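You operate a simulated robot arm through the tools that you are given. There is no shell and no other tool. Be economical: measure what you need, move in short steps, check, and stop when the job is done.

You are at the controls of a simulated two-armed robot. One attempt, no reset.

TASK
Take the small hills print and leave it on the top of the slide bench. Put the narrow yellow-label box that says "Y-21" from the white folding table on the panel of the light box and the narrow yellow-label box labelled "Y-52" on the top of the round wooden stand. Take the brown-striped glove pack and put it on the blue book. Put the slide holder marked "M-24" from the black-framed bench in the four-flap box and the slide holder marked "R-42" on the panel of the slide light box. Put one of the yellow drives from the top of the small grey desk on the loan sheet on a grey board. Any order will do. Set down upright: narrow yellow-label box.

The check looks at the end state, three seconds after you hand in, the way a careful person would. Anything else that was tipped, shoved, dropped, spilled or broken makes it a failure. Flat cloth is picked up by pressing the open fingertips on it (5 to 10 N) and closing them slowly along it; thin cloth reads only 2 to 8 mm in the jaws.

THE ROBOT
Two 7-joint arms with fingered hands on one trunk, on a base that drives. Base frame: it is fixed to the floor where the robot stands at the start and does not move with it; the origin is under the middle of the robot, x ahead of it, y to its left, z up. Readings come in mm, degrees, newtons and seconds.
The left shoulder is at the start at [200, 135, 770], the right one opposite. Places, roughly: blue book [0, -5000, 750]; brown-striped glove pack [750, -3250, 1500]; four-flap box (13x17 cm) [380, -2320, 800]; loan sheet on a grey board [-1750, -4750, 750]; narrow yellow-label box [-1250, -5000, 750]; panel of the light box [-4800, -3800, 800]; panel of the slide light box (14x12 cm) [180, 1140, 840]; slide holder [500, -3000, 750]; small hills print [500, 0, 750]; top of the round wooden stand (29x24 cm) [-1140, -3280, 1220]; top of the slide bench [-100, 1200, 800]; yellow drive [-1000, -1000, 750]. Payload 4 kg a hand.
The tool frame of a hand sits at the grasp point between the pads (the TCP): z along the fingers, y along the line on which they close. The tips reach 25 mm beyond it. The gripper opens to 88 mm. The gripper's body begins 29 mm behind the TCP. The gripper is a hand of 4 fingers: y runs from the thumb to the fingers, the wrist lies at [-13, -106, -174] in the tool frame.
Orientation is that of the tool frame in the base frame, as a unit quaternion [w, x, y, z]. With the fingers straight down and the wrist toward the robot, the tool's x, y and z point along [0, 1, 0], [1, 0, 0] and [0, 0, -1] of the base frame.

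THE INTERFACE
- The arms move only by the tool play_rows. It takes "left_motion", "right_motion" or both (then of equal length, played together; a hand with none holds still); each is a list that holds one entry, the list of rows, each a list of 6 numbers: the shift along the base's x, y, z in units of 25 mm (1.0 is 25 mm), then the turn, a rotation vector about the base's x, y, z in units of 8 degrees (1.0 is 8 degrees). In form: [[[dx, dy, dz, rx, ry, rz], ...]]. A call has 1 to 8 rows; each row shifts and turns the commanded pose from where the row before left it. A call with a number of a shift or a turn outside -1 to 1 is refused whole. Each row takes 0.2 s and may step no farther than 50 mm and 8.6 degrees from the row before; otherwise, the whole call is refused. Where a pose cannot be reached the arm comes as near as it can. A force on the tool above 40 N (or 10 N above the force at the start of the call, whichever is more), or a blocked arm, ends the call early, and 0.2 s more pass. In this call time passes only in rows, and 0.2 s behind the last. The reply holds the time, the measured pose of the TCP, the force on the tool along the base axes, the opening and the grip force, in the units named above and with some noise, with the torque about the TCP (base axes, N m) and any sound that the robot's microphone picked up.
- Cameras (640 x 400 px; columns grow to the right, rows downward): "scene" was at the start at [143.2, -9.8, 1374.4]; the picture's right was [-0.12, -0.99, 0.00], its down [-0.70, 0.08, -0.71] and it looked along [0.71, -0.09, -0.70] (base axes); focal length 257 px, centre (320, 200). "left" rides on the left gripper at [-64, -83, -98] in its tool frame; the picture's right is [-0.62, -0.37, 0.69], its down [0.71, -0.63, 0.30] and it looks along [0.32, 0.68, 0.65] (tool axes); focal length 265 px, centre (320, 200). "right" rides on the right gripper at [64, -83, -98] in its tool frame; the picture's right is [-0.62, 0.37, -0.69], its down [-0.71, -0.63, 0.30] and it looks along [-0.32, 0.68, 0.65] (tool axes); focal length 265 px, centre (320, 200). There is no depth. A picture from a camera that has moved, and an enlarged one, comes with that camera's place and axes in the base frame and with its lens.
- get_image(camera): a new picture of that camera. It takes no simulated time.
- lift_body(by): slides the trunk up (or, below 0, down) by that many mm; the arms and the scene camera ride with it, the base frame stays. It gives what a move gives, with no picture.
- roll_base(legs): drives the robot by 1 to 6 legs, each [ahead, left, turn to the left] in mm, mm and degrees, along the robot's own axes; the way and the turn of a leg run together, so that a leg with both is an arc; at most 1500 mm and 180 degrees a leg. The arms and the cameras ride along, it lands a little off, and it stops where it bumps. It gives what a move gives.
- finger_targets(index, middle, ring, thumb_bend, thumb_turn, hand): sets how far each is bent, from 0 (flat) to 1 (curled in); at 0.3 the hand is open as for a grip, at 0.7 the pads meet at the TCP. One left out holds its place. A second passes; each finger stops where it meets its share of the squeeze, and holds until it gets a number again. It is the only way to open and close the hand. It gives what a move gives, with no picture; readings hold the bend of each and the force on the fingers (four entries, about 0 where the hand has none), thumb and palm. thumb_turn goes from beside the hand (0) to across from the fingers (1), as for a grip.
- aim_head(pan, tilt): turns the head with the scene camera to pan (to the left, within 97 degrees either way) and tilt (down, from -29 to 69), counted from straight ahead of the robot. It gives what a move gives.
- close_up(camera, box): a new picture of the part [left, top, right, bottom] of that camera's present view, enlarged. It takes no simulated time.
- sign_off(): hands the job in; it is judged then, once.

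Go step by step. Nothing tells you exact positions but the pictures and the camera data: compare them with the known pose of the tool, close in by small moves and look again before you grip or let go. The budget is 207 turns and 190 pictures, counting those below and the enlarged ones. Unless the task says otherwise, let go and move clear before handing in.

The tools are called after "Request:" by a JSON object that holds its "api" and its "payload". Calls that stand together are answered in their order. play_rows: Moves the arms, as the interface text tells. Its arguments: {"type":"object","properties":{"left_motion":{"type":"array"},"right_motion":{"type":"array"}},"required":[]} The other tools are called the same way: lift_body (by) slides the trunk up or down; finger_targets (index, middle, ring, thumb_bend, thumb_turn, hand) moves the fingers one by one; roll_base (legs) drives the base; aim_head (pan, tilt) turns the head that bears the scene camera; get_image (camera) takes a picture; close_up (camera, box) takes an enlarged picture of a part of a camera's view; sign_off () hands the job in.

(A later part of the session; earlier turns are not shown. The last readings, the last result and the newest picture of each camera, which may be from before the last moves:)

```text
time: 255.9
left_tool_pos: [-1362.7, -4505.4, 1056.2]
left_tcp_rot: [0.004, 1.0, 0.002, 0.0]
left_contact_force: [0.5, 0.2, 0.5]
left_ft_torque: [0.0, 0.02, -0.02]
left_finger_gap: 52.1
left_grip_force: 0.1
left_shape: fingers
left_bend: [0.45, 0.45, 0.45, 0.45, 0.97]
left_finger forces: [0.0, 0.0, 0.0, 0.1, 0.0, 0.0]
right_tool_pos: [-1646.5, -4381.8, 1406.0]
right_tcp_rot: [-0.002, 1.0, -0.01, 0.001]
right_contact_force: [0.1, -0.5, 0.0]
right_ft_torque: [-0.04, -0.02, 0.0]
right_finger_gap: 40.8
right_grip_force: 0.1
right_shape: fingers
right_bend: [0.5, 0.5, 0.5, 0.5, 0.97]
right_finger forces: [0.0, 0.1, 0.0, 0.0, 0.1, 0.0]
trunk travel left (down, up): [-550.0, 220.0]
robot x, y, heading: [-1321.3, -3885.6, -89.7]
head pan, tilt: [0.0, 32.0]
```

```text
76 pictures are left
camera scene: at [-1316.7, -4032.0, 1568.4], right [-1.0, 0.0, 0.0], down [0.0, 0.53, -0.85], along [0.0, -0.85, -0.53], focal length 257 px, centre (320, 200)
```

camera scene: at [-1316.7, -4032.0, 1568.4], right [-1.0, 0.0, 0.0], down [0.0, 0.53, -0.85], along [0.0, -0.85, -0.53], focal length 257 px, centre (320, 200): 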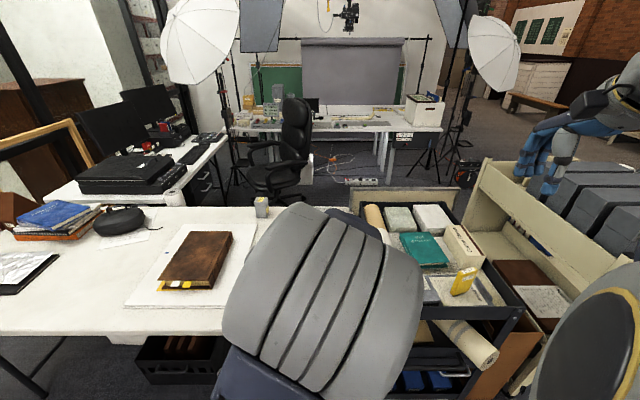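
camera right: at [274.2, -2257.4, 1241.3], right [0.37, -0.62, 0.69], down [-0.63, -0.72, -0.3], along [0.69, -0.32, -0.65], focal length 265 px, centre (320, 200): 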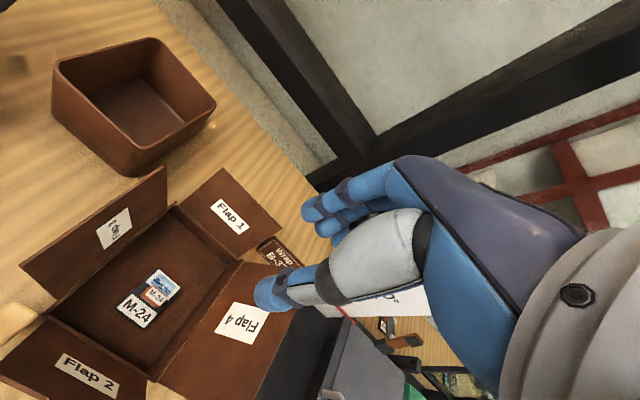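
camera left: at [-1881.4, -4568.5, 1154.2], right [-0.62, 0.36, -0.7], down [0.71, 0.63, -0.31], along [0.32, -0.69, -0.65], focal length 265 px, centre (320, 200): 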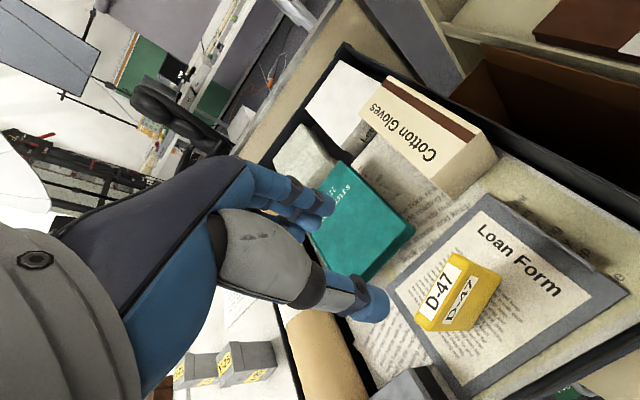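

The middle box is Y-21 and the right one is Y-25 (not wanted). The far box near (-990, -5150) should be Y-52; I'll drive up close to the table and check.

Request:
{"api": "close_up", "payload": {"camera": "scene", "box": [235, 185, 295, 225]}}

Request:
{"api": "roll_base", "payload": {"legs": [[0, 220, 0], [285, 0, -0.3]]}}

Request:
{"api": "aim_head", "payload": {"pan": 8, "tilt": 40}}

Request:
{"api": "get_image", "payload": {"camera": "scene"}}

Request:
{"api": "get_image", "payload": {"camera": "left"}}

```text
10.00 times, centred on (265, 205) of scene
camera zoom: at [-1316.7, -4032.0, 1568.4], right [-1.0, 0.0, 0.0], down [0.0, 0.53, -0.85], along [0.0, -0.85, -0.53], focal length 2571 px, centre (870, 150)
```

zoom: 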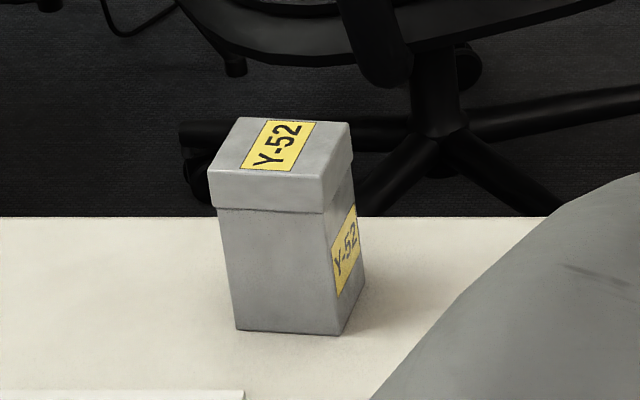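

```text
time: 259.1
left_tool_pos: [-1148.1, -4793.4, 1056.0]
left_tcp_rot: [0.006, 1.0, -0.001, 0.0]
left_contact_force: [0.5, 0.4, -0.1]
left_ft_torque: [0.01, 0.03, -0.01]
left_finger_gap: 52.0
left_grip_force: 0.0
left_shape: fingers
left_bend: [0.45, 0.45, 0.45, 0.45, 0.97]
left_finger forces: [0.1, 0.1, 0.0, 0.1, 0.0, 0.0]
right_tool_pos: [-1432.0, -4667.4, 1405.3]
right_tcp_rot: [-0.001, 1.0, -0.013, 0.0]
right_contact_force: [0.1, 0.1, -0.2]
right_ft_torque: [0.03, -0.01, 0.03]
right_finger_gap: 41.2
right_grip_force: 0.1
right_shape: fingers
right_bend: [0.5, 0.5, 0.5, 0.5, 0.97]
right_finger forces: [0.0, 0.0, 0.0, 0.0, 0.0, 0.0]
trunk travel left (down, up): [-550.0, 220.0]
robot x, y, heading: [-1100.9, -4169.3, -90.4]
head pan, tilt: [0.0, 32.0]
```

```text
time: 259.8
left_tool_pos: [-1147.2, -4791.8, 1055.7]
left_tcp_rot: [0.005, 1.0, -0.001, -0.001]
left_contact_force: [-0.2, 0.7, 0.6]
left_ft_torque: [-0.01, 0.01, -0.02]
left_finger_gap: 52.3
left_grip_force: 0.0
left_shape: fingers
left_bend: [0.45, 0.45, 0.45, 0.45, 0.97]
left_finger forces: [0.0, 0.0, 0.1, 0.1, 0.1, 0.0]
right_tool_pos: [-1430.7, -4668.2, 1405.9]
right_tcp_rot: [-0.001, 1.0, -0.013, 0.0]
right_contact_force: [-0.6, -0.3, 0.6]
right_ft_torque: [0.01, 0.04, 0.0]
right_finger_gap: 41.3
right_grip_force: 0.0
right_shape: fingers
right_bend: [0.5, 0.5, 0.5, 0.5, 0.97]
right_finger forces: [0.0, 0.0, 0.1, 0.0, 0.0, 0.0]
trunk travel left (down, up): [-550.0, 220.0]
robot x, y, heading: [-1102.1, -4170.7, -89.9]
head pan, tilt: [8.0, 40.0]
```

```text
74 pictures are left
camera scene: at [-1087.3, -4314.7, 1556.3], right [-0.99, -0.14, 0.0], down [-0.09, 0.64, -0.77], along [0.1, -0.76, -0.64], focal length 257 px, centre (320, 200)
```

scene: 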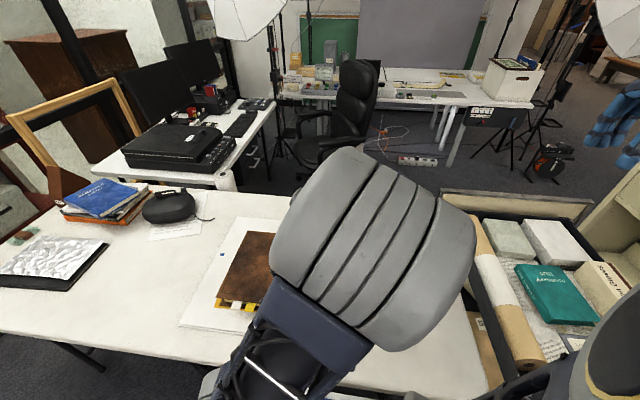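

```text
73 pictures are left
camera left: at [-1211.6, -4708.3, 1154.0], right [-0.62, 0.36, -0.7], down [0.72, 0.62, -0.31], along [0.32, -0.69, -0.65], focal length 265 px, centre (320, 200)
```

left: 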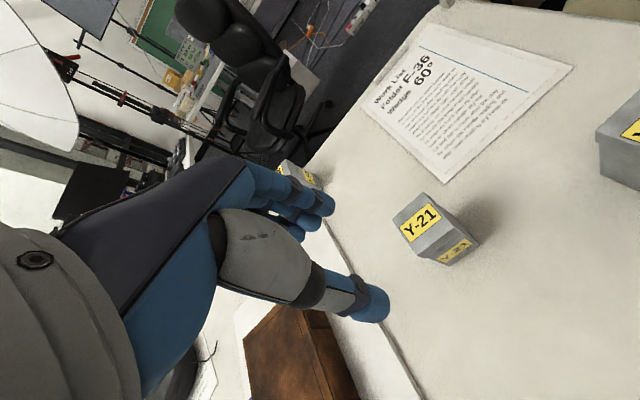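

Y-52 is confirmed at about (-999, -5210, top 835), 55 mm deep. It is far, so I'll step closer and reach with the left hand tilted 20° forward.

Request:
{"api": "roll_base", "payload": {"legs": [[58, 45, 0]]}}

Request:
{"api": "finger_targets", "payload": {"hand": "left", "index": 0.3, "middle": 0.3, "ring": 0.3, "thumb_bend": 0.3}}

Request:
{"api": "play_rows", "payload": {"left_motion": [[[0.5, -1, 0, -0.31, 0, 0], [0.5, -1, 0, -0.31, 0, 0], [0.5, -1, 0, -0.31, 0, 0], [0.5, -1, 0, -0.31, 0, 0], [0.5, -1, 0, -0.31, 0, 0], [0.5, -1, 0, -0.31, 0, 0], [0.5, -1, 0, -0.31, 0, 0], [0.5, -1, 0, -0.31, 0, 0]]]}}

Request:
{"api": "get_image", "payload": {"camera": "left"}}

```text
time: 260.9
left_tool_pos: [-1102.2, -4850.5, 1056.0]
left_tcp_rot: [0.004, 1.0, -0.002, -0.001]
left_contact_force: [0.9, -0.2, 0.3]
left_ft_torque: [0.0, 0.01, 0.02]
left_finger_gap: 52.3
left_grip_force: 0.1
left_shape: fingers
left_bend: [0.45, 0.45, 0.45, 0.45, 0.97]
left_finger forces: [0.0, 0.0, 0.0, 0.0, 0.1, 0.0]
right_tool_pos: [-1385.7, -4725.3, 1405.3]
right_tcp_rot: [-0.002, 1.0, -0.013, 0.0]
right_contact_force: [0.3, -0.4, 0.1]
right_ft_torque: [0.01, -0.02, 0.0]
right_finger_gap: 41.3
right_grip_force: 0.1
right_shape: fingers
right_bend: [0.5, 0.5, 0.5, 0.5, 0.97]
right_finger forces: [0.0, 0.0, 0.0, 0.0, 0.0, 0.1]
trunk travel left (down, up): [-550.0, 220.0]
robot x, y, heading: [-1052.9, -4229.5, -90.4]
head pan, tilt: [8.0, 40.0]
```

```text
time: 261.9
left_tool_pos: [-1103.1, -4851.4, 1055.9]
left_tcp_rot: [0.005, 1.0, -0.002, 0.0]
left_contact_force: [0.3, -0.3, 0.0]
left_ft_torque: [0.01, 0.01, 0.03]
left_finger_gap: 84.2
left_grip_force: 0.2
left_shape: fingers
left_bend: [0.3, 0.3, 0.3, 0.3, 0.97]
left_finger forces: [0.0, 0.0, 0.1, 0.0, 0.0, 0.0]
right_tool_pos: [-1386.7, -4726.1, 1406.4]
right_tcp_rot: [-0.002, 1.0, -0.013, 0.0]
right_contact_force: [0.9, 0.0, -0.3]
right_ft_torque: [0.03, 0.01, -0.01]
right_finger_gap: 41.2
right_grip_force: 0.0
right_shape: fingers
right_bend: [0.5, 0.5, 0.5, 0.5, 0.97]
right_finger forces: [0.1, 0.1, 0.1, 0.0, 0.0, 0.0]
trunk travel left (down, up): [-550.0, 220.0]
robot x, y, heading: [-1056.4, -4225.1, -90.2]
head pan, tilt: [8.0, 40.0]
```

```text
time: 263.7
left_tool_pos: [-1003.1, -5051.6, 1056.7]
left_tcp_rot: [0.178, 0.984, -0.002, -0.001]
left_contact_force: [0.4, -0.1, -0.7]
left_ft_torque: [-0.03, 0.01, -0.01]
left_finger_gap: 84.3
left_grip_force: 0.1
left_shape: fingers
left_bend: [0.3, 0.3, 0.3, 0.3, 0.97]
left_finger forces: [0.0, 0.0, 0.1, 0.0, 0.0, 0.0]
right_tool_pos: [-1384.8, -4725.5, 1405.6]
right_tcp_rot: [-0.001, 1.0, -0.014, -0.001]
right_contact_force: [1.2, -0.8, 0.0]
right_ft_torque: [-0.02, -0.04, 0.03]
right_finger_gap: 41.0
right_grip_force: 0.1
right_shape: fingers
right_bend: [0.5, 0.5, 0.5, 0.5, 0.97]
right_finger forces: [0.0, 0.0, 0.1, 0.0, 0.0, 0.1]
trunk travel left (down, up): [-550.0, 220.0]
robot x, y, heading: [-1057.3, -4226.6, -90.3]
head pan, tilt: [8.0, 40.0]
```

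```text
72 pictures are left
camera left: at [-1067.1, -4939.1, 1119.9], right [-0.62, 0.1, -0.78], down [0.72, 0.48, -0.51], along [0.32, -0.87, -0.37], focal length 265 px, centre (320, 200)
```

left: 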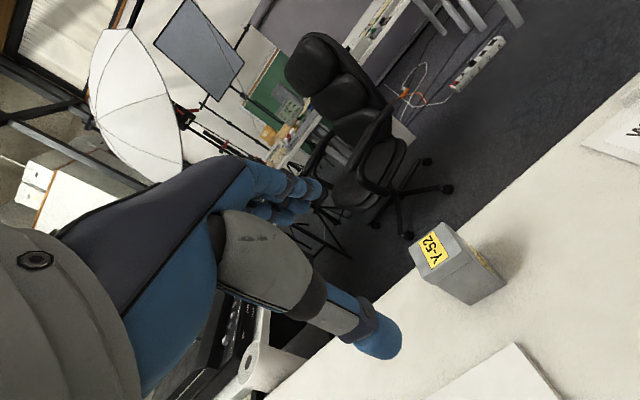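

Consistent: Y-52 top centre (-1002, -5205). Moving over it.

Request:
{"api": "play_rows", "payload": {"left_motion": [[[0, -0.9, -0.4, 0, 0, 0], [0, -0.9, -0.4, 0, 0, 0], [0, -0.9, -0.4, 0, 0, 0], [0, -0.9, -0.4, 0, 0, 0], [0, -0.9, -0.4, 0, 0, 0], [0, -0.9, -0.4, 0, 0, 0], [0, -0.8, -0.4, 0, 0, 0]]]}}

Request:
{"api": "get_image", "payload": {"camera": "left"}}

```text
time: 265.3
left_tool_pos: [-1001.6, -5207.2, 985.0]
left_tcp_rot: [0.177, 0.984, -0.002, -0.001]
left_contact_force: [0.4, 0.5, -0.1]
left_ft_torque: [0.04, -0.01, 0.02]
left_finger_gap: 84.3
left_grip_force: 0.0
left_shape: fingers
left_bend: [0.3, 0.3, 0.3, 0.3, 0.97]
left_finger forces: [0.0, 0.0, 0.0, 0.1, 0.0, 0.1]
right_tool_pos: [-1385.5, -4727.3, 1406.0]
right_tcp_rot: [-0.002, 1.0, -0.013, 0.001]
right_contact_force: [0.4, -0.7, 0.4]
right_ft_torque: [0.0, 0.01, -0.02]
right_finger_gap: 41.2
right_grip_force: 0.0
right_shape: fingers
right_bend: [0.5, 0.5, 0.5, 0.5, 0.97]
right_finger forces: [0.1, 0.0, 0.1, 0.0, 0.0, 0.0]
trunk travel left (down, up): [-550.0, 220.0]
robot x, y, heading: [-1056.2, -4230.3, -90.2]
head pan, tilt: [8.0, 40.0]
```

```text
71 pictures are left
camera left: at [-1066.3, -5094.1, 1049.2], right [-0.62, 0.1, -0.78], down [0.72, 0.48, -0.51], along [0.32, -0.87, -0.37], focal length 265 px, centre (320, 200)
```

left: 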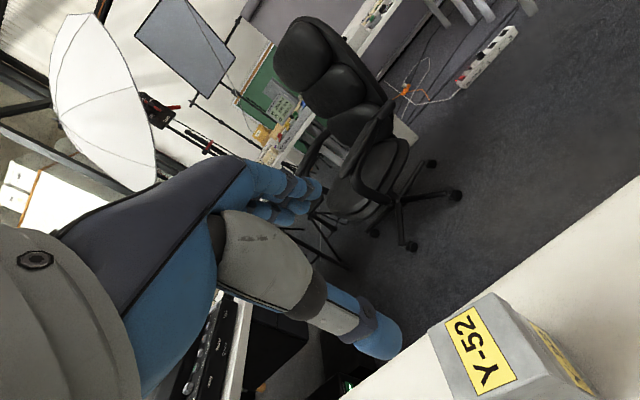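

On target. I'll descend to about 833, easing the tilt slightly, then look.

Request:
{"api": "play_rows", "payload": {"left_motion": [[[0, 0.1, -1, 0.12, 0, 0], [0, 0.1, -1, 0.12, 0, 0], [0, 0.1, -1, 0.12, 0, 0], [0, 0, -1, 0.12, 0, 0], [0, 0, -1, 0.12, 0, 0], [0, 0, -0.6, 0.12, 0, 0]]]}}

Request:
{"api": "get_image", "payload": {"camera": "left"}}

```text
time: 266.7
left_tool_pos: [-1001.9, -5199.0, 845.1]
left_tcp_rot: [0.127, 0.992, 0.0, 0.0]
left_contact_force: [0.3, 0.3, 0.1]
left_ft_torque: [-0.03, 0.0, -0.02]
left_finger_gap: 84.4
left_grip_force: 0.0
left_shape: fingers
left_bend: [0.3, 0.3, 0.3, 0.3, 0.97]
left_finger forces: [0.0, 0.1, 0.0, 0.1, 0.0, 0.0]
right_tool_pos: [-1386.1, -4726.4, 1405.4]
right_tcp_rot: [-0.002, 1.0, -0.013, 0.0]
right_contact_force: [0.1, 0.0, 0.4]
right_ft_torque: [0.02, 0.01, 0.01]
right_finger_gap: 41.4
right_grip_force: 0.0
right_shape: fingers
right_bend: [0.5, 0.5, 0.5, 0.5, 0.97]
right_finger forces: [0.0, 0.0, 0.0, 0.1, 0.0, 0.0]
trunk travel left (down, up): [-550.0, 220.0]
robot x, y, heading: [-1055.8, -4225.5, -90.3]
head pan, tilt: [8.0, 40.0]
```

```text
70 pictures are left
camera left: at [-1065.8, -5092.8, 919.9], right [-0.62, 0.18, -0.76], down [0.72, 0.53, -0.45], along [0.32, -0.83, -0.46], focal length 265 px, centre (320, 200)
```

left: 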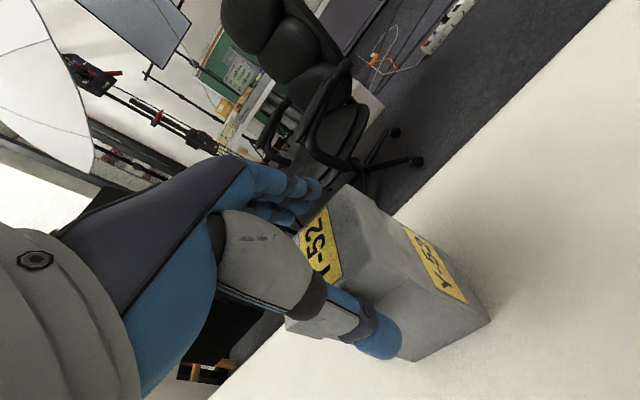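

The box sits between thumb and fingers. Lower 10 mm and close.

Request:
{"api": "play_rows", "payload": {"left_motion": [[[0, -0.1, -0.45, 0, 0, 0]]]}}

Request:
{"api": "finger_targets", "payload": {"hand": "left", "index": 0.6, "middle": 0.6, "ring": 0.6, "thumb_bend": 0.6}}

Request:
{"api": "get_image", "payload": {"camera": "left"}}

```text
time: 267.1
left_tool_pos: [-1002.5, -5201.1, 834.7]
left_tcp_rot: [0.128, 0.992, -0.003, 0.0]
left_contact_force: [0.0, 0.7, 0.5]
left_ft_torque: [0.01, -0.01, 0.03]
left_finger_gap: 85.0
left_grip_force: 0.5
left_shape: fingers
left_bend: [0.3, 0.3, 0.3, 0.3, 0.97]
left_finger forces: [0.0, 0.0, 0.0, 0.0, 0.8, 0.0]
right_tool_pos: [-1386.1, -4726.9, 1405.8]
right_tcp_rot: [-0.002, 1.0, -0.013, 0.0]
right_contact_force: [-0.3, -0.2, 0.7]
right_ft_torque: [0.02, -0.02, -0.02]
right_finger_gap: 41.1
right_grip_force: 0.0
right_shape: fingers
right_bend: [0.5, 0.5, 0.5, 0.5, 0.97]
right_finger forces: [0.0, 0.1, 0.0, 0.0, 0.0, 0.1]
trunk travel left (down, up): [-550.0, 220.0]
robot x, y, heading: [-1056.4, -4230.6, -90.4]
head pan, tilt: [8.0, 40.0]
```

```text
time: 268.1
left_tool_pos: [-1002.8, -5200.6, 835.1]
left_tcp_rot: [0.127, 0.992, -0.001, 0.0]
left_contact_force: [1.0, -0.8, 2.1]
left_ft_torque: [0.06, 0.0, -0.02]
left_finger_gap: 54.2
left_grip_force: 18.6
left_shape: fingers
left_bend: [0.48, 0.56, 0.54, 0.43, 0.96]
left_finger forces: [11.6, 3.1, 4.3, 0.1, 18.1, 0.1]
right_tool_pos: [-1386.5, -4726.5, 1406.4]
right_tcp_rot: [-0.002, 1.0, -0.013, 0.0]
right_contact_force: [0.8, 0.1, 0.3]
right_ft_torque: [0.0, 0.01, 0.0]
right_finger_gap: 41.1
right_grip_force: 0.0
right_shape: fingers
right_bend: [0.5, 0.5, 0.5, 0.5, 0.97]
right_finger forces: [0.0, 0.0, 0.0, 0.1, 0.0, 0.1]
trunk travel left (down, up): [-550.0, 220.0]
robot x, y, heading: [-1058.4, -4227.2, -90.3]
head pan, tilt: [8.0, 40.0]
```

```text
69 pictures are left
camera left: at [-1066.1, -5095.5, 909.2], right [-0.62, 0.18, -0.76], down [0.72, 0.53, -0.45], along [0.32, -0.83, -0.46], focal length 265 px, centre (320, 200)
```

left: 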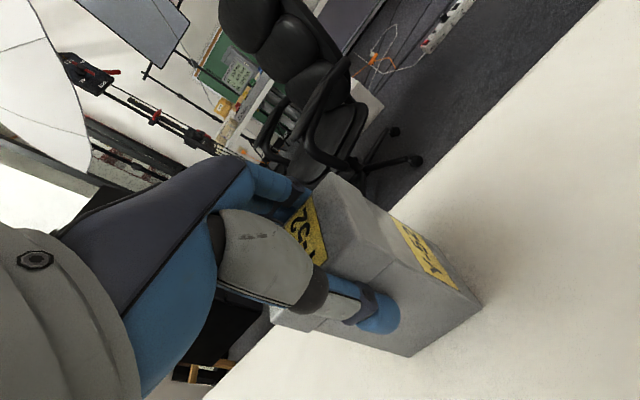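

Firm grip at 54 mm. Test lift.

Request:
{"api": "play_rows", "payload": {"left_motion": [[[0, 0, 0.4, 0, 0, 0], [0, 0, 0.8, 0, 0, 0], [0, 0, 1, 0, 0, 0], [0, 0, 1, 0, 0, 0]]]}}

Request:
{"api": "get_image", "payload": {"camera": "left"}}

```text
time: 269.1
left_tool_pos: [-1003.9, -5201.9, 915.1]
left_tcp_rot: [0.127, 0.992, -0.002, 0.0]
left_contact_force: [0.0, -1.4, -3.0]
left_ft_torque: [-0.01, 0.0, 0.02]
left_finger_gap: 54.1
left_grip_force: 18.4
left_shape: fingers
left_bend: [0.49, 0.56, 0.54, 0.43, 0.95]
left_finger forces: [11.2, 3.2, 3.9, 0.0, 18.1, 0.1]
right_tool_pos: [-1386.8, -4727.0, 1405.4]
right_tcp_rot: [-0.002, 1.0, -0.013, 0.0]
right_contact_force: [-0.2, -0.2, -0.4]
right_ft_torque: [0.0, 0.02, 0.0]
right_finger_gap: 41.2
right_grip_force: 0.1
right_shape: fingers
right_bend: [0.5, 0.5, 0.5, 0.5, 0.97]
right_finger forces: [0.0, 0.1, 0.1, 0.1, 0.0, 0.0]
trunk travel left (down, up): [-550.0, 220.0]
robot x, y, heading: [-1055.4, -4226.6, -90.1]
head pan, tilt: [8.0, 40.0]
```

```text
68 pictures are left
camera left: at [-1067.3, -5095.7, 989.1], right [-0.62, 0.18, -0.76], down [0.72, 0.53, -0.45], along [0.32, -0.83, -0.46], focal length 265 px, centre (320, 200)
```

left: 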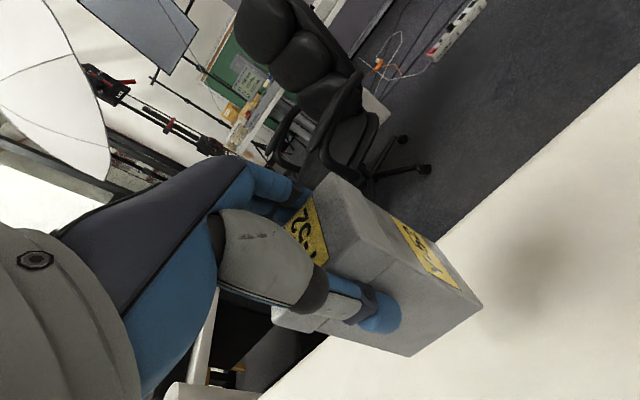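

Y-52 is held. Now I'll pull the left hand back and up while bringing the right hand down toward Y-21 at (-1164, -4882).

Request:
{"api": "play_rows", "payload": {"left_motion": [[[0, 1, 1, 0, 0, 0], [0, 1, 1, 0, 0, 0], [0, 1, 1, 0, 0, 0], [0, 1, 1, 0, 0, 0], [0, 1, 1, 0, 0, 0], [0, 1, 1, 0, 0, 0], [0, 1, 1, 0, 0, 0], [0, 1, 1, 0, 0, 0]]], "right_motion": [[[0, 0, -1, 0, 0, 0], [0, 0, -1, 0, 0, 0], [0, 0, -1, 0, 0, 0], [0, 0, -1, 0, 0, 0], [0, 0, -1, 0, 0, 0], [0, 0, -1, 0, 0, 0], [0, 0, -1, 0, 0, 0], [0, 0, -1, 0, 0, 0]]]}}

Request:
{"api": "play_rows", "payload": {"left_motion": [[[0.5, 1, 0.6, 0, 0, 0], [0.5, 1, 0.6, 0, 0, 0], [0.5, 1, 0.6, 0, 0, 0], [0.5, 1, 0.6, 0, 0, 0], [0.5, 1, 0.6, 0, 0, 0], [0.5, 1, 0.6, 0, 0, 0], [0.5, 1, 0.6, 0, 0, 0], [0.5, 1, 0.6, 0, 0, 0]]], "right_motion": [[[0.95, -0.78, -0.9, 0, 0, 0.2], [0.95, -0.78, -0.9, 0, 0, 0], [0.95, -0.78, -0.9, 0, 0, 0], [0.95, -0.78, -0.9, 0, 0, 0], [0.95, -0.78, -0.9, 0, 0, 0], [0.95, -0.78, -0.9, 0, 0, 0], [0.95, -0.78, -0.9, 0, 0, 0], [0.95, -0.78, -0.9, 0, 0, 0]]]}}

Request:
{"api": "finger_targets", "payload": {"hand": "right", "index": 0.3, "middle": 0.3, "ring": 0.3, "thumb_bend": 0.3}}

Request:
{"api": "get_image", "payload": {"camera": "right"}}

```text
time: 270.9
left_tool_pos: [-1002.9, -5000.7, 1115.1]
left_tcp_rot: [0.127, 0.992, -0.001, 0.0]
left_contact_force: [-0.1, 0.1, -2.9]
left_ft_torque: [-0.03, -0.03, 0.03]
left_finger_gap: 53.8
left_grip_force: 17.5
left_shape: fingers
left_bend: [0.49, 0.56, 0.54, 0.43, 0.95]
left_finger forces: [10.9, 3.0, 3.9, 0.0, 17.7, 0.0]
right_tool_pos: [-1385.8, -4727.5, 1205.5]
right_tcp_rot: [-0.002, 1.0, -0.014, 0.001]
right_contact_force: [0.0, 0.5, 0.3]
right_ft_torque: [0.0, 0.01, -0.01]
right_finger_gap: 41.2
right_grip_force: 0.1
right_shape: fingers
right_bend: [0.5, 0.5, 0.5, 0.5, 0.97]
right_finger forces: [0.0, 0.1, 0.0, 0.0, 0.0, 0.0]
trunk travel left (down, up): [-550.0, 220.0]
robot x, y, heading: [-1056.6, -4228.2, -90.0]
head pan, tilt: [8.0, 40.0]
```

```text
time: 272.7
left_tool_pos: [-903.5, -4801.4, 1236.1]
left_tcp_rot: [0.128, 0.992, -0.003, 0.0]
left_contact_force: [-0.4, 0.3, -2.0]
left_ft_torque: [0.02, 0.0, 0.0]
left_finger_gap: 53.5
left_grip_force: 18.6
left_shape: fingers
left_bend: [0.49, 0.56, 0.54, 0.43, 0.95]
left_finger forces: [11.0, 3.2, 3.9, 0.1, 17.8, 0.1]
right_tool_pos: [-1196.9, -4882.8, 1026.5]
right_tcp_rot: [-0.002, 1.0, 0.0, 0.0]
right_contact_force: [-1.2, 0.0, -0.4]
right_ft_torque: [0.0, -0.01, 0.02]
right_finger_gap: 41.0
right_grip_force: 0.1
right_shape: fingers
right_bend: [0.5, 0.5, 0.5, 0.5, 0.97]
right_finger forces: [0.0, 0.0, 0.0, 0.0, 0.0, 0.0]
trunk travel left (down, up): [-550.0, 220.0]
robot x, y, heading: [-1053.9, -4229.6, -90.0]
head pan, tilt: [8.0, 40.0]
```

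```text
time: 273.7
left_tool_pos: [-903.9, -4801.7, 1236.2]
left_tcp_rot: [0.128, 0.992, -0.002, 0.0]
left_contact_force: [0.1, 0.0, -2.6]
left_ft_torque: [-0.02, 0.03, -0.01]
left_finger_gap: 53.3
left_grip_force: 17.7
left_shape: fingers
left_bend: [0.49, 0.56, 0.54, 0.43, 0.95]
left_finger forces: [11.0, 3.2, 3.8, 0.1, 17.8, 0.1]
right_tool_pos: [-1196.7, -4883.0, 1026.3]
right_tcp_rot: [-0.002, 1.0, 0.001, 0.0]
right_contact_force: [0.4, -0.2, -0.3]
right_ft_torque: [0.04, -0.01, -0.03]
right_finger_gap: 84.0
right_grip_force: 0.0
right_shape: fingers
right_bend: [0.3, 0.3, 0.3, 0.3, 0.97]
right_finger forces: [0.1, 0.1, 0.1, 0.1, 0.0, 0.1]
trunk travel left (down, up): [-550.0, 220.0]
robot x, y, heading: [-1054.6, -4229.1, -89.9]
head pan, tilt: [8.0, 40.0]
```

```text
67 pictures are left
camera right: at [-1132.5, -4800.2, 1125.5], right [-0.62, -0.37, 0.69], down [-0.71, 0.63, -0.3], along [-0.32, -0.68, -0.66], focal length 265 px, centre (320, 200)
```

right: 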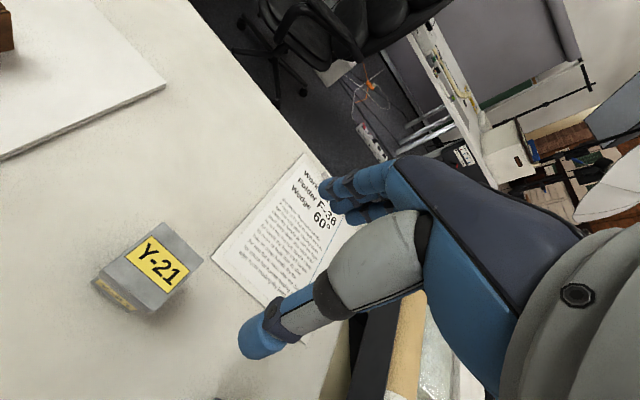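

Y-21's top centre is at (-1164, -4879). I'll lower the right hand over it.

Request:
{"api": "play_rows", "payload": {"right_motion": [[[0.65, 0.1, -1, 0, 0, 0], [0.65, 0, -1, 0, 0, 0], [0, 0, -1, 0, 0, 0], [0, 0, -1, 0, 0, 0], [0, 0, -1, 0, 0, 0], [0, 0, -1, 0, 0, 0], [0, 0, -1, 0, 0, 0]]]}}

Request:
{"api": "get_image", "payload": {"camera": "right"}}

```text
time: 275.3
left_tool_pos: [-903.7, -4801.5, 1234.9]
left_tcp_rot: [0.128, 0.992, -0.001, 0.0]
left_contact_force: [1.1, 0.0, -1.9]
left_ft_torque: [0.0, -0.01, 0.01]
left_finger_gap: 53.5
left_grip_force: 17.9
left_shape: fingers
left_bend: [0.49, 0.56, 0.54, 0.43, 0.95]
left_finger forces: [11.0, 3.2, 3.9, 0.0, 17.8, 0.0]
right_tool_pos: [-1165.1, -4879.1, 849.1]
right_tcp_rot: [-0.002, 1.0, 0.001, 0.0]
right_contact_force: [0.4, 0.6, -0.6]
right_ft_torque: [-0.05, -0.01, -0.02]
right_finger_gap: 84.2
right_grip_force: 0.1
right_shape: fingers
right_bend: [0.3, 0.3, 0.3, 0.3, 0.97]
right_finger forces: [0.1, 0.1, 0.0, 0.1, 0.0, 0.0]
trunk travel left (down, up): [-550.0, 220.0]
robot x, y, heading: [-1059.3, -4227.2, -90.0]
head pan, tilt: [8.0, 40.0]
```

```text
66 pictures are left
camera right: at [-1100.6, -4797.2, 949.6], right [-0.62, -0.37, 0.69], down [-0.71, 0.63, -0.3], along [-0.32, -0.68, -0.66], focal length 265 px, centre (320, 200)
```

right: 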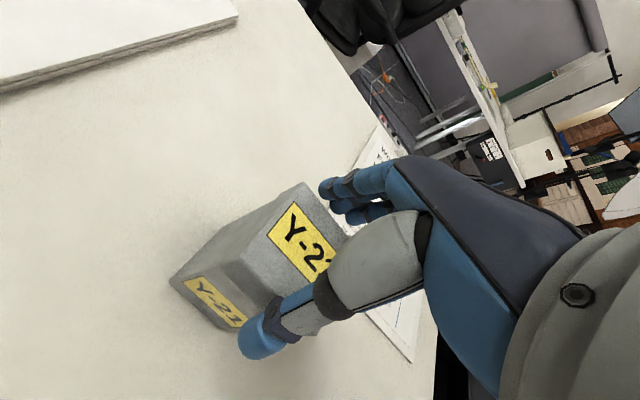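

Request:
{"api": "play_rows", "payload": {"right_motion": [[[0, -0.05, -0.7, 0, 0, 0], [0, 0, -0.65, 0, 0, 0]]]}}

Request:
{"api": "finger_targets", "payload": {"hand": "right", "index": 0.6, "middle": 0.6, "ring": 0.6, "thumb_bend": 0.6}}

Request:
{"api": "play_rows", "payload": {"right_motion": [[[0, 0, 0.4, 0, 0, 0], [0, 0, 0.8, 0, 0, 0], [0, 0, 1, 0, 0, 0], [0, 0, 1, 0, 0, 0], [0, 0, 1, 0, 0, 0], [0, 0, 1, 0, 0, 0]]]}}

Request:
{"api": "get_image", "payload": {"camera": "right"}}

```text
time: 276.0
left_tool_pos: [-903.2, -4799.4, 1234.4]
left_tcp_rot: [0.127, 0.992, -0.002, 0.0]
left_contact_force: [-0.4, 0.0, -2.5]
left_ft_torque: [0.01, 0.0, -0.01]
left_finger_gap: 53.5
left_grip_force: 17.6
left_shape: fingers
left_bend: [0.49, 0.56, 0.54, 0.43, 0.95]
left_finger forces: [11.0, 3.2, 3.8, 0.0, 17.8, 0.0]
right_tool_pos: [-1164.5, -4884.1, 821.9]
right_tcp_rot: [0.006, 1.0, 0.001, 0.0]
right_contact_force: [-1.1, 10.5, 30.0]
right_ft_torque: [0.82, -0.12, 0.04]
right_finger_gap: 92.5
right_grip_force: 15.9
right_shape: fingers
right_bend: [0.3, 0.3, 0.3, 0.29, 0.98]
right_finger forces: [0.9, 0.0, 0.1, 0.1, 30.1, 0.1]
trunk travel left (down, up): [-550.0, 220.0]
robot x, y, heading: [-1056.0, -4229.2, -90.4]
head pan, tilt: [8.0, 40.0]
stopped in row 2 (right hand): the force on the tool passed its limit at 42 N (the readings are from after the stop); the commanded pose is now the measured one
```

```text
time: 276.8
left_tool_pos: [-904.1, -4800.3, 1236.1]
left_tcp_rot: [0.127, 0.992, -0.001, 0.0]
left_contact_force: [0.9, 0.5, -2.2]
left_ft_torque: [-0.05, 0.02, 0.01]
left_finger_gap: 53.6
left_grip_force: 18.1
left_shape: fingers
left_bend: [0.49, 0.56, 0.54, 0.43, 0.95]
left_finger forces: [11.0, 3.2, 3.9, 0.0, 17.8, 0.0]
right_tool_pos: [-1164.4, -4885.3, 821.7]
right_tcp_rot: [0.008, 1.0, 0.0, 0.0]
right_contact_force: [-0.2, 4.4, 20.8]
right_ft_torque: [0.0, -0.09, 0.04]
right_finger_gap: 65.6
right_grip_force: 41.9
right_shape: fingers
right_bend: [0.39, 0.52, 0.52, 0.55, 0.96]
right_finger forces: [22.9, 6.1, 5.3, 0.0, 49.0, 0.0]
trunk travel left (down, up): [-550.0, 220.0]
robot x, y, heading: [-1055.9, -4221.6, -90.3]
head pan, tilt: [8.0, 40.0]
stopped (right hand): the force on the tool passed its limit at 42 N (the readings are from after the stop); the commanded pose is now the measured one
```

```text
time: 278.2
left_tool_pos: [-903.7, -4800.7, 1235.3]
left_tcp_rot: [0.128, 0.992, -0.002, 0.0]
left_contact_force: [0.1, 0.1, -3.3]
left_ft_torque: [-0.04, 0.02, -0.01]
left_finger_gap: 53.6
left_grip_force: 17.3
left_shape: fingers
left_bend: [0.49, 0.56, 0.54, 0.43, 0.95]
left_finger forces: [11.1, 3.2, 3.8, 0.1, 17.7, 0.0]
right_tool_pos: [-1164.8, -4883.0, 951.0]
right_tcp_rot: [0.006, 1.0, 0.0, 0.0]
right_contact_force: [0.1, 0.3, -2.0]
right_ft_torque: [0.0, 0.03, -0.02]
right_finger_gap: 64.6
right_grip_force: 36.7
right_shape: fingers
right_bend: [0.39, 0.53, 0.52, 0.55, 0.96]
right_finger forces: [23.1, 5.7, 5.1, 0.0, 39.3, 0.0]
trunk travel left (down, up): [-550.0, 220.0]
robot x, y, heading: [-1051.8, -4230.4, -90.2]
head pan, tilt: [8.0, 40.0]
```

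```text
65 pictures are left
camera right: at [-1100.2, -4800.8, 1048.6], right [-0.62, -0.36, 0.7], down [-0.71, 0.63, -0.31], along [-0.32, -0.69, -0.65], focal length 265 px, centre (320, 200)
```

right: 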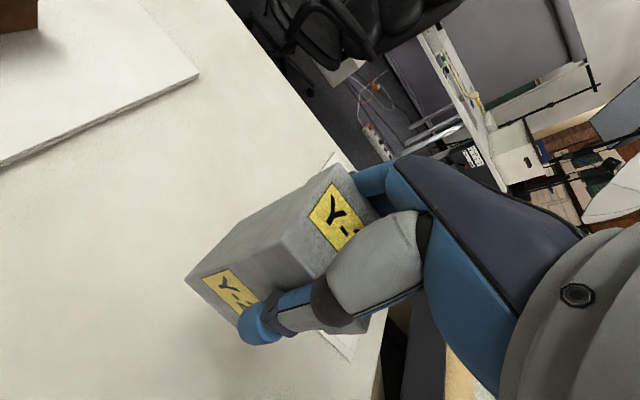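

Both boxes are held (Y-21 slightly tilted). I'll raise, back off, and turn left to face the round stand.

Request:
{"api": "lift_body", "payload": {"by": 190}}

Request:
{"api": "roll_base", "payload": {"legs": [[-279, 66, 0], [0, 0, 90], [0, 0, 90]]}}

Request:
{"api": "aim_head", "payload": {"pan": 15, "tilt": 35}}

Request:
{"api": "get_image", "payload": {"camera": "scene"}}

Request:
{"api": "get_image", "payload": {"camera": "left"}}

```text
time: 280.3
left_tool_pos: [-902.5, -4801.5, 1424.5]
left_tcp_rot: [0.126, 0.992, -0.002, 0.0]
left_contact_force: [0.0, -0.8, -1.5]
left_ft_torque: [-0.01, 0.0, 0.02]
left_finger_gap: 53.5
left_grip_force: 18.4
left_shape: fingers
left_bend: [0.49, 0.56, 0.54, 0.43, 0.95]
left_finger forces: [11.1, 3.2, 3.9, 0.0, 17.7, 0.0]
right_tool_pos: [-1163.2, -4885.6, 1140.5]
right_tcp_rot: [0.006, 1.0, 0.0, 0.0]
right_contact_force: [-0.1, -0.8, -1.8]
right_ft_torque: [-0.03, 0.0, -0.01]
right_finger_gap: 64.7
right_grip_force: 37.2
right_shape: fingers
right_bend: [0.39, 0.53, 0.52, 0.55, 0.96]
right_finger forces: [23.1, 5.7, 5.2, 0.1, 39.3, 0.0]
trunk travel left (down, up): [-740.0, 30.0]
robot x, y, heading: [-1053.7, -4230.8, -90.3]
head pan, tilt: [8.0, 40.0]
```

```text
time: 289.9
left_tool_pos: [-1131.8, -3374.4, 1424.4]
left_tcp_rot: [0.001, 0.009, 0.992, 0.128]
left_contact_force: [-0.5, -0.2, -1.3]
left_ft_torque: [0.0, -0.01, -0.01]
left_finger_gap: 51.9
left_grip_force: 16.7
left_shape: fingers
left_bend: [0.5, 0.56, 0.55, 0.44, 0.95]
left_finger forces: [9.9, 2.9, 3.5, 0.1, 15.8, 0.1]
right_tool_pos: [-869.9, -3295.2, 1139.5]
right_tcp_rot: [0.0, 0.008, 1.0, 0.006]
right_contact_force: [-0.5, 1.2, -2.3]
right_ft_torque: [0.0, 0.0, -0.02]
right_finger_gap: 62.7
right_grip_force: 33.5
right_shape: fingers
right_bend: [0.39, 0.53, 0.53, 0.55, 0.96]
right_finger forces: [20.6, 5.5, 5.0, 0.0, 35.0, 0.0]
trunk travel left (down, up): [-740.0, 30.0]
robot x, y, heading: [-990.6, -3946.6, 88.8]
head pan, tilt: [8.0, 40.0]
```

```text
time: 290.6
left_tool_pos: [-1132.7, -3372.7, 1425.0]
left_tcp_rot: [0.001, 0.009, 0.992, 0.127]
left_contact_force: [0.0, 0.0, -3.1]
left_ft_torque: [-0.01, 0.02, -0.01]
left_finger_gap: 52.0
left_grip_force: 15.6
left_shape: fingers
left_bend: [0.5, 0.57, 0.55, 0.44, 0.95]
left_finger forces: [9.8, 2.8, 3.4, 0.0, 15.9, 0.0]
right_tool_pos: [-869.9, -3296.0, 1140.8]
right_tcp_rot: [0.0, 0.008, 1.0, 0.005]
right_contact_force: [-0.6, 0.0, -2.0]
right_ft_torque: [0.02, 0.02, -0.04]
right_finger_gap: 62.8
right_grip_force: 33.3
right_shape: fingers
right_bend: [0.39, 0.53, 0.53, 0.55, 0.96]
right_finger forces: [20.6, 5.5, 5.0, 0.0, 34.9, 0.1]
trunk travel left (down, up): [-740.0, 30.0]
robot x, y, heading: [-986.6, -3951.8, 88.8]
head pan, tilt: [15.0, 35.0]
```

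```text
64 pictures are left
camera scene: at [-1006.2, -3803.4, 1753.7], right [0.97, 0.24, 0.0], down [0.14, -0.56, -0.82], along [-0.2, 0.8, -0.57], focal length 257 px, centre (320, 200)
```

scene: 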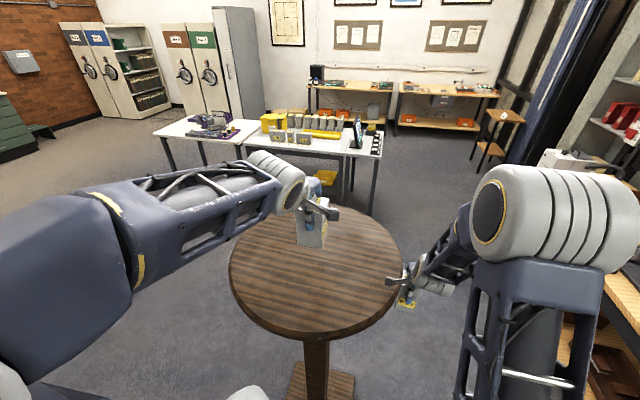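

```text
63 pictures are left
camera left: at [-1069.5, -3481.2, 1499.2], right [0.62, -0.19, -0.76], down [-0.72, -0.52, -0.45], along [-0.31, 0.83, -0.46], focal length 265 px, centre (320, 200)
```

left: 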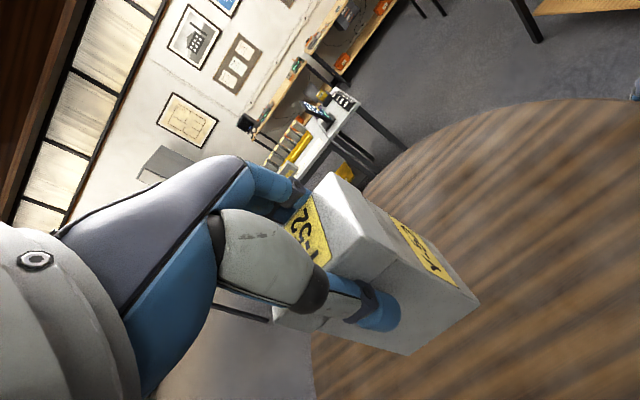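

The stand's top is centred near (-1140, -3305), z 1220, wide enough. I'll move the right hand away from its edge, step ahead 70 mm, and then lower the left by arm.

Request:
{"api": "play_rows", "payload": {"right_motion": [[[1, 0, 0, 0, 0, 0], [1, 0, 0, 0, 0, 0], [1, 0, 0, 0, 0, 0], [1, 0, 0, 0, 0, 0], [1, 0, 0, 0, 0, 0], [1, 0, 0, 0, 0, 0], [1, 0, 0, 0, 0, 0]]]}}

Request:
{"api": "roll_base", "payload": {"legs": [[72, 0, 1.2]]}}

Request:
{"api": "play_rows", "payload": {"left_motion": [[[0, 0, -0.9, 0, 0, 0], [0, 0, -0.9, 0, 0, 0], [0, 0, -0.7, 0, 0, 0]]]}}

Request:
{"api": "get_image", "payload": {"camera": "left"}}

Request:
{"api": "get_image", "payload": {"camera": "scene"}}

```text
time: 292.1
left_tool_pos: [-1131.5, -3373.5, 1424.6]
left_tcp_rot: [0.001, 0.009, 0.992, 0.127]
left_contact_force: [0.2, 0.1, -1.8]
left_ft_torque: [0.0, -0.03, -0.02]
left_finger_gap: 52.0
left_grip_force: 16.2
left_shape: fingers
left_bend: [0.5, 0.57, 0.55, 0.44, 0.95]
left_finger forces: [9.8, 2.8, 3.3, 0.1, 15.7, 0.1]
right_tool_pos: [-694.1, -3293.9, 1141.8]
right_tcp_rot: [0.0, 0.007, 1.0, 0.005]
right_contact_force: [0.9, 0.5, -1.4]
right_ft_torque: [0.01, 0.0, 0.01]
right_finger_gap: 62.7
right_grip_force: 32.8
right_shape: fingers
right_bend: [0.39, 0.53, 0.53, 0.55, 0.96]
right_finger forces: [20.4, 5.4, 5.1, 0.1, 34.7, 0.1]
trunk travel left (down, up): [-740.0, 30.0]
robot x, y, heading: [-987.5, -3946.5, 88.9]
head pan, tilt: [15.0, 35.0]
```

```text
time: 293.2
left_tool_pos: [-1143.1, -3304.9, 1424.2]
left_tcp_rot: [0.001, 0.0, 0.992, 0.127]
left_contact_force: [0.1, 0.9, -2.3]
left_ft_torque: [-0.01, 0.03, 0.0]
left_finger_gap: 52.0
left_grip_force: 16.3
left_shape: fingers
left_bend: [0.5, 0.57, 0.55, 0.44, 0.95]
left_finger forces: [9.8, 2.8, 3.4, 0.0, 15.9, 0.1]
right_tool_pos: [-706.6, -3216.0, 1140.7]
right_tcp_rot: [0.0, -0.003, 1.0, 0.005]
right_contact_force: [0.0, -0.7, -2.7]
right_ft_torque: [0.03, 0.03, 0.04]
right_finger_gap: 62.8
right_grip_force: 33.0
right_shape: fingers
right_bend: [0.39, 0.53, 0.53, 0.55, 0.96]
right_finger forces: [20.2, 5.5, 5.1, 0.0, 34.8, 0.1]
trunk travel left (down, up): [-740.0, 30.0]
robot x, y, heading: [-985.9, -3875.4, 89.9]
head pan, tilt: [15.0, 35.0]
```

```text
time: 294.0
left_tool_pos: [-1143.5, -3305.0, 1362.6]
left_tcp_rot: [0.0, -0.001, 0.992, 0.127]
left_contact_force: [0.2, 0.4, -2.5]
left_ft_torque: [-0.01, -0.04, 0.01]
left_finger_gap: 52.0
left_grip_force: 15.9
left_shape: fingers
left_bend: [0.5, 0.57, 0.55, 0.44, 0.95]
left_finger forces: [10.0, 2.9, 3.4, 0.0, 15.9, 0.1]
right_tool_pos: [-707.1, -3216.5, 1141.0]
right_tcp_rot: [0.0, -0.002, 1.0, 0.006]
right_contact_force: [0.1, -1.1, -2.9]
right_ft_torque: [-0.01, 0.0, 0.04]
right_finger_gap: 62.5
right_grip_force: 32.7
right_shape: fingers
right_bend: [0.39, 0.53, 0.53, 0.55, 0.96]
right_finger forces: [20.3, 5.5, 5.0, 0.0, 34.9, 0.0]
trunk travel left (down, up): [-740.0, 30.0]
robot x, y, heading: [-986.5, -3878.9, 89.9]
head pan, tilt: [15.0, 35.0]
```

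```text
62 pictures are left
camera left: at [-1078.2, -3410.9, 1437.0], right [0.62, -0.18, -0.76], down [-0.71, -0.53, -0.45], along [-0.33, 0.83, -0.46], focal length 265 px, centre (320, 200)
```

left: 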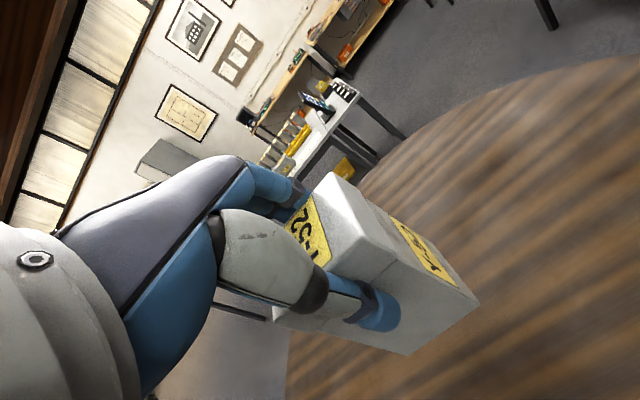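

```text
61 pictures are left
camera scene: at [-1008.6, -3731.5, 1753.8], right [0.97, 0.26, 0.0], down [0.15, -0.55, -0.82], along [-0.21, 0.79, -0.57], focal length 257 px, centre (320, 200)
```

scene: 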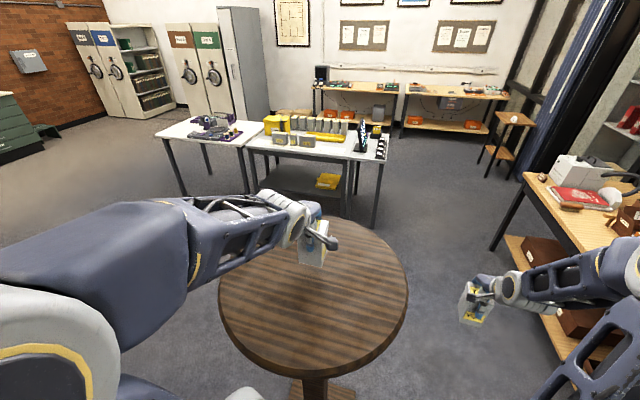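

Centred. Lowering slowly to contact.

Request:
{"api": "play_rows", "payload": {"left_motion": [[[0, 0, -0.4, 0, 0, 0], [0, 0, -0.3, 0, 0, 0], [0, 0, -0.2, 0, 0, 0]]]}}

Request:
{"api": "play_rows", "payload": {"left_motion": [[[0, 0, -0.15, 0, 0, 0], [0, 0, -0.15, 0, 0, 0], [0, 0, -0.1, 0, 0, 0]]]}}

```text
time: 294.8
left_tool_pos: [-1141.9, -3304.7, 1341.1]
left_tcp_rot: [-0.001, -0.001, 0.992, 0.128]
left_contact_force: [0.0, -1.1, -3.4]
left_ft_torque: [0.0, 0.02, 0.01]
left_finger_gap: 51.8
left_grip_force: 16.1
left_shape: fingers
left_bend: [0.5, 0.57, 0.55, 0.44, 0.95]
left_finger forces: [10.0, 3.0, 3.3, 0.0, 15.8, 0.0]
right_tool_pos: [-706.7, -3217.1, 1140.5]
right_tcp_rot: [0.0, -0.003, 1.0, 0.004]
right_contact_force: [0.7, 0.1, -2.5]
right_ft_torque: [0.0, 0.0, -0.02]
right_finger_gap: 62.7
right_grip_force: 32.5
right_shape: fingers
right_bend: [0.39, 0.53, 0.53, 0.55, 0.96]
right_finger forces: [20.3, 5.4, 5.0, 0.0, 34.9, 0.0]
trunk travel left (down, up): [-740.0, 30.0]
robot x, y, heading: [-986.3, -3874.7, 90.2]
head pan, tilt: [15.0, 35.0]
```

```text
time: 295.6
left_tool_pos: [-1142.2, -3304.0, 1329.7]
left_tcp_rot: [0.0, -0.001, 0.992, 0.126]
left_contact_force: [-0.3, -0.7, -2.3]
left_ft_torque: [0.0, 0.03, -0.02]
left_finger_gap: 51.8
left_grip_force: 16.3
left_shape: fingers
left_bend: [0.5, 0.57, 0.55, 0.44, 0.95]
left_finger forces: [9.9, 2.9, 3.5, 0.0, 15.9, 0.0]
right_tool_pos: [-706.2, -3216.0, 1141.0]
right_tcp_rot: [0.0, -0.003, 1.0, 0.006]
right_contact_force: [0.3, 0.2, -2.2]
right_ft_torque: [-0.01, 0.01, -0.01]
right_finger_gap: 62.5
right_grip_force: 32.9
right_shape: fingers
right_bend: [0.39, 0.53, 0.53, 0.55, 0.96]
right_finger forces: [20.4, 5.5, 4.9, 0.1, 34.9, 0.0]
trunk travel left (down, up): [-740.0, 30.0]
robot x, y, heading: [-988.1, -3875.9, 90.1]
head pan, tilt: [15.0, 35.0]
```

Request:
{"api": "play_rows", "payload": {"left_motion": [[[0, 0, -0.12, 0, 0, 0], [0, 0, -0.12, 0, 0, 0], [0, 0, -0.12, 0, 0, 0]]]}}

Request:
{"api": "get_image", "payload": {"camera": "left"}}

```text
time: 296.4
left_tool_pos: [-1144.1, -3305.1, 1319.9]
left_tcp_rot: [0.0, -0.001, 0.992, 0.126]
left_contact_force: [1.0, -0.9, -2.3]
left_ft_torque: [0.01, -0.02, 0.0]
left_finger_gap: 52.0
left_grip_force: 16.0
left_shape: fingers
left_bend: [0.5, 0.57, 0.55, 0.44, 0.95]
left_finger forces: [10.0, 2.9, 3.4, 0.1, 16.0, 0.1]
right_tool_pos: [-706.9, -3216.8, 1140.3]
right_tcp_rot: [0.0, -0.003, 1.0, 0.005]
right_contact_force: [0.4, 0.5, -1.7]
right_ft_torque: [0.01, -0.04, 0.05]
right_finger_gap: 63.0
right_grip_force: 32.5
right_shape: fingers
right_bend: [0.39, 0.53, 0.53, 0.55, 0.96]
right_finger forces: [20.2, 5.5, 5.0, 0.0, 34.8, 0.0]
trunk travel left (down, up): [-740.0, 30.0]
robot x, y, heading: [-987.5, -3873.5, 90.1]
head pan, tilt: [15.0, 35.0]
```

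```text
60 pictures are left
camera left: at [-1078.4, -3410.5, 1394.8], right [0.62, -0.18, -0.76], down [-0.71, -0.53, -0.45], along [-0.33, 0.83, -0.46], focal length 265 px, centre (320, 200)
```

left: 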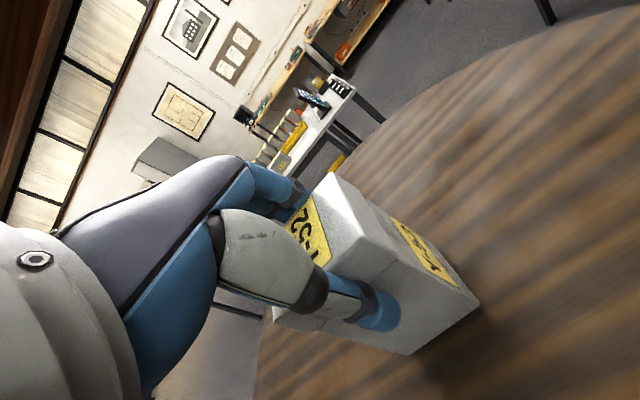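

Request:
{"api": "play_rows", "payload": {"left_motion": [[[0, 0, -0.12, 0, 0, 0], [0, 0, -0.12, 0, 0, 0], [0, 0, -0.12, 0, 0, 0]]]}}

Request:
{"api": "play_rows", "payload": {"left_motion": [[[0, 0, -0.12, 0, 0, 0], [0, 0, -0.12, 0, 0, 0]]]}}

```text
time: 297.2
left_tool_pos: [-1142.2, -3304.8, 1314.3]
left_tcp_rot: [0.001, -0.001, 0.991, 0.132]
left_contact_force: [-2.7, 1.5, 19.2]
left_ft_torque: [-0.5, -0.06, -0.04]
left_finger_gap: 52.5
left_grip_force: 18.8
left_shape: fingers
left_bend: [0.49, 0.57, 0.55, 0.45, 0.95]
left_finger forces: [13.1, 2.8, 4.2, 0.1, 17.7, 0.0]
right_tool_pos: [-707.0, -3217.1, 1141.2]
right_tcp_rot: [0.0, -0.002, 1.0, 0.005]
right_contact_force: [-0.7, 0.8, -1.9]
right_ft_torque: [0.0, 0.01, 0.02]
right_finger_gap: 62.6
right_grip_force: 33.0
right_shape: fingers
right_bend: [0.39, 0.53, 0.53, 0.55, 0.96]
right_finger forces: [20.2, 5.5, 4.9, 0.0, 34.8, 0.0]
trunk travel left (down, up): [-740.0, 30.0]
robot x, y, heading: [-990.3, -3874.6, 90.1]
head pan, tilt: [15.0, 35.0]
```

```text
time: 297.8
left_tool_pos: [-1142.3, -3302.6, 1309.7]
left_tcp_rot: [0.0, -0.001, 0.991, 0.132]
left_contact_force: [-1.2, 2.7, 34.3]
left_ft_torque: [-0.3, -0.13, -0.03]
left_finger_gap: 54.3
left_grip_force: 21.2
left_shape: fingers
left_bend: [0.46, 0.56, 0.54, 0.45, 0.96]
left_finger forces: [17.4, 3.4, 4.0, 0.1, 17.4, 0.0]
right_tool_pos: [-705.8, -3216.8, 1140.9]
right_tcp_rot: [0.0, -0.002, 1.0, 0.006]
right_contact_force: [-0.4, 0.7, -2.4]
right_ft_torque: [-0.01, -0.01, 0.0]
right_finger_gap: 62.9
right_grip_force: 32.8
right_shape: fingers
right_bend: [0.39, 0.53, 0.53, 0.55, 0.96]
right_finger forces: [20.3, 5.4, 4.9, 0.1, 34.8, 0.1]
trunk travel left (down, up): [-740.0, 30.0]
robot x, y, heading: [-987.0, -3875.1, 90.0]
head pan, tilt: [15.0, 35.0]
```

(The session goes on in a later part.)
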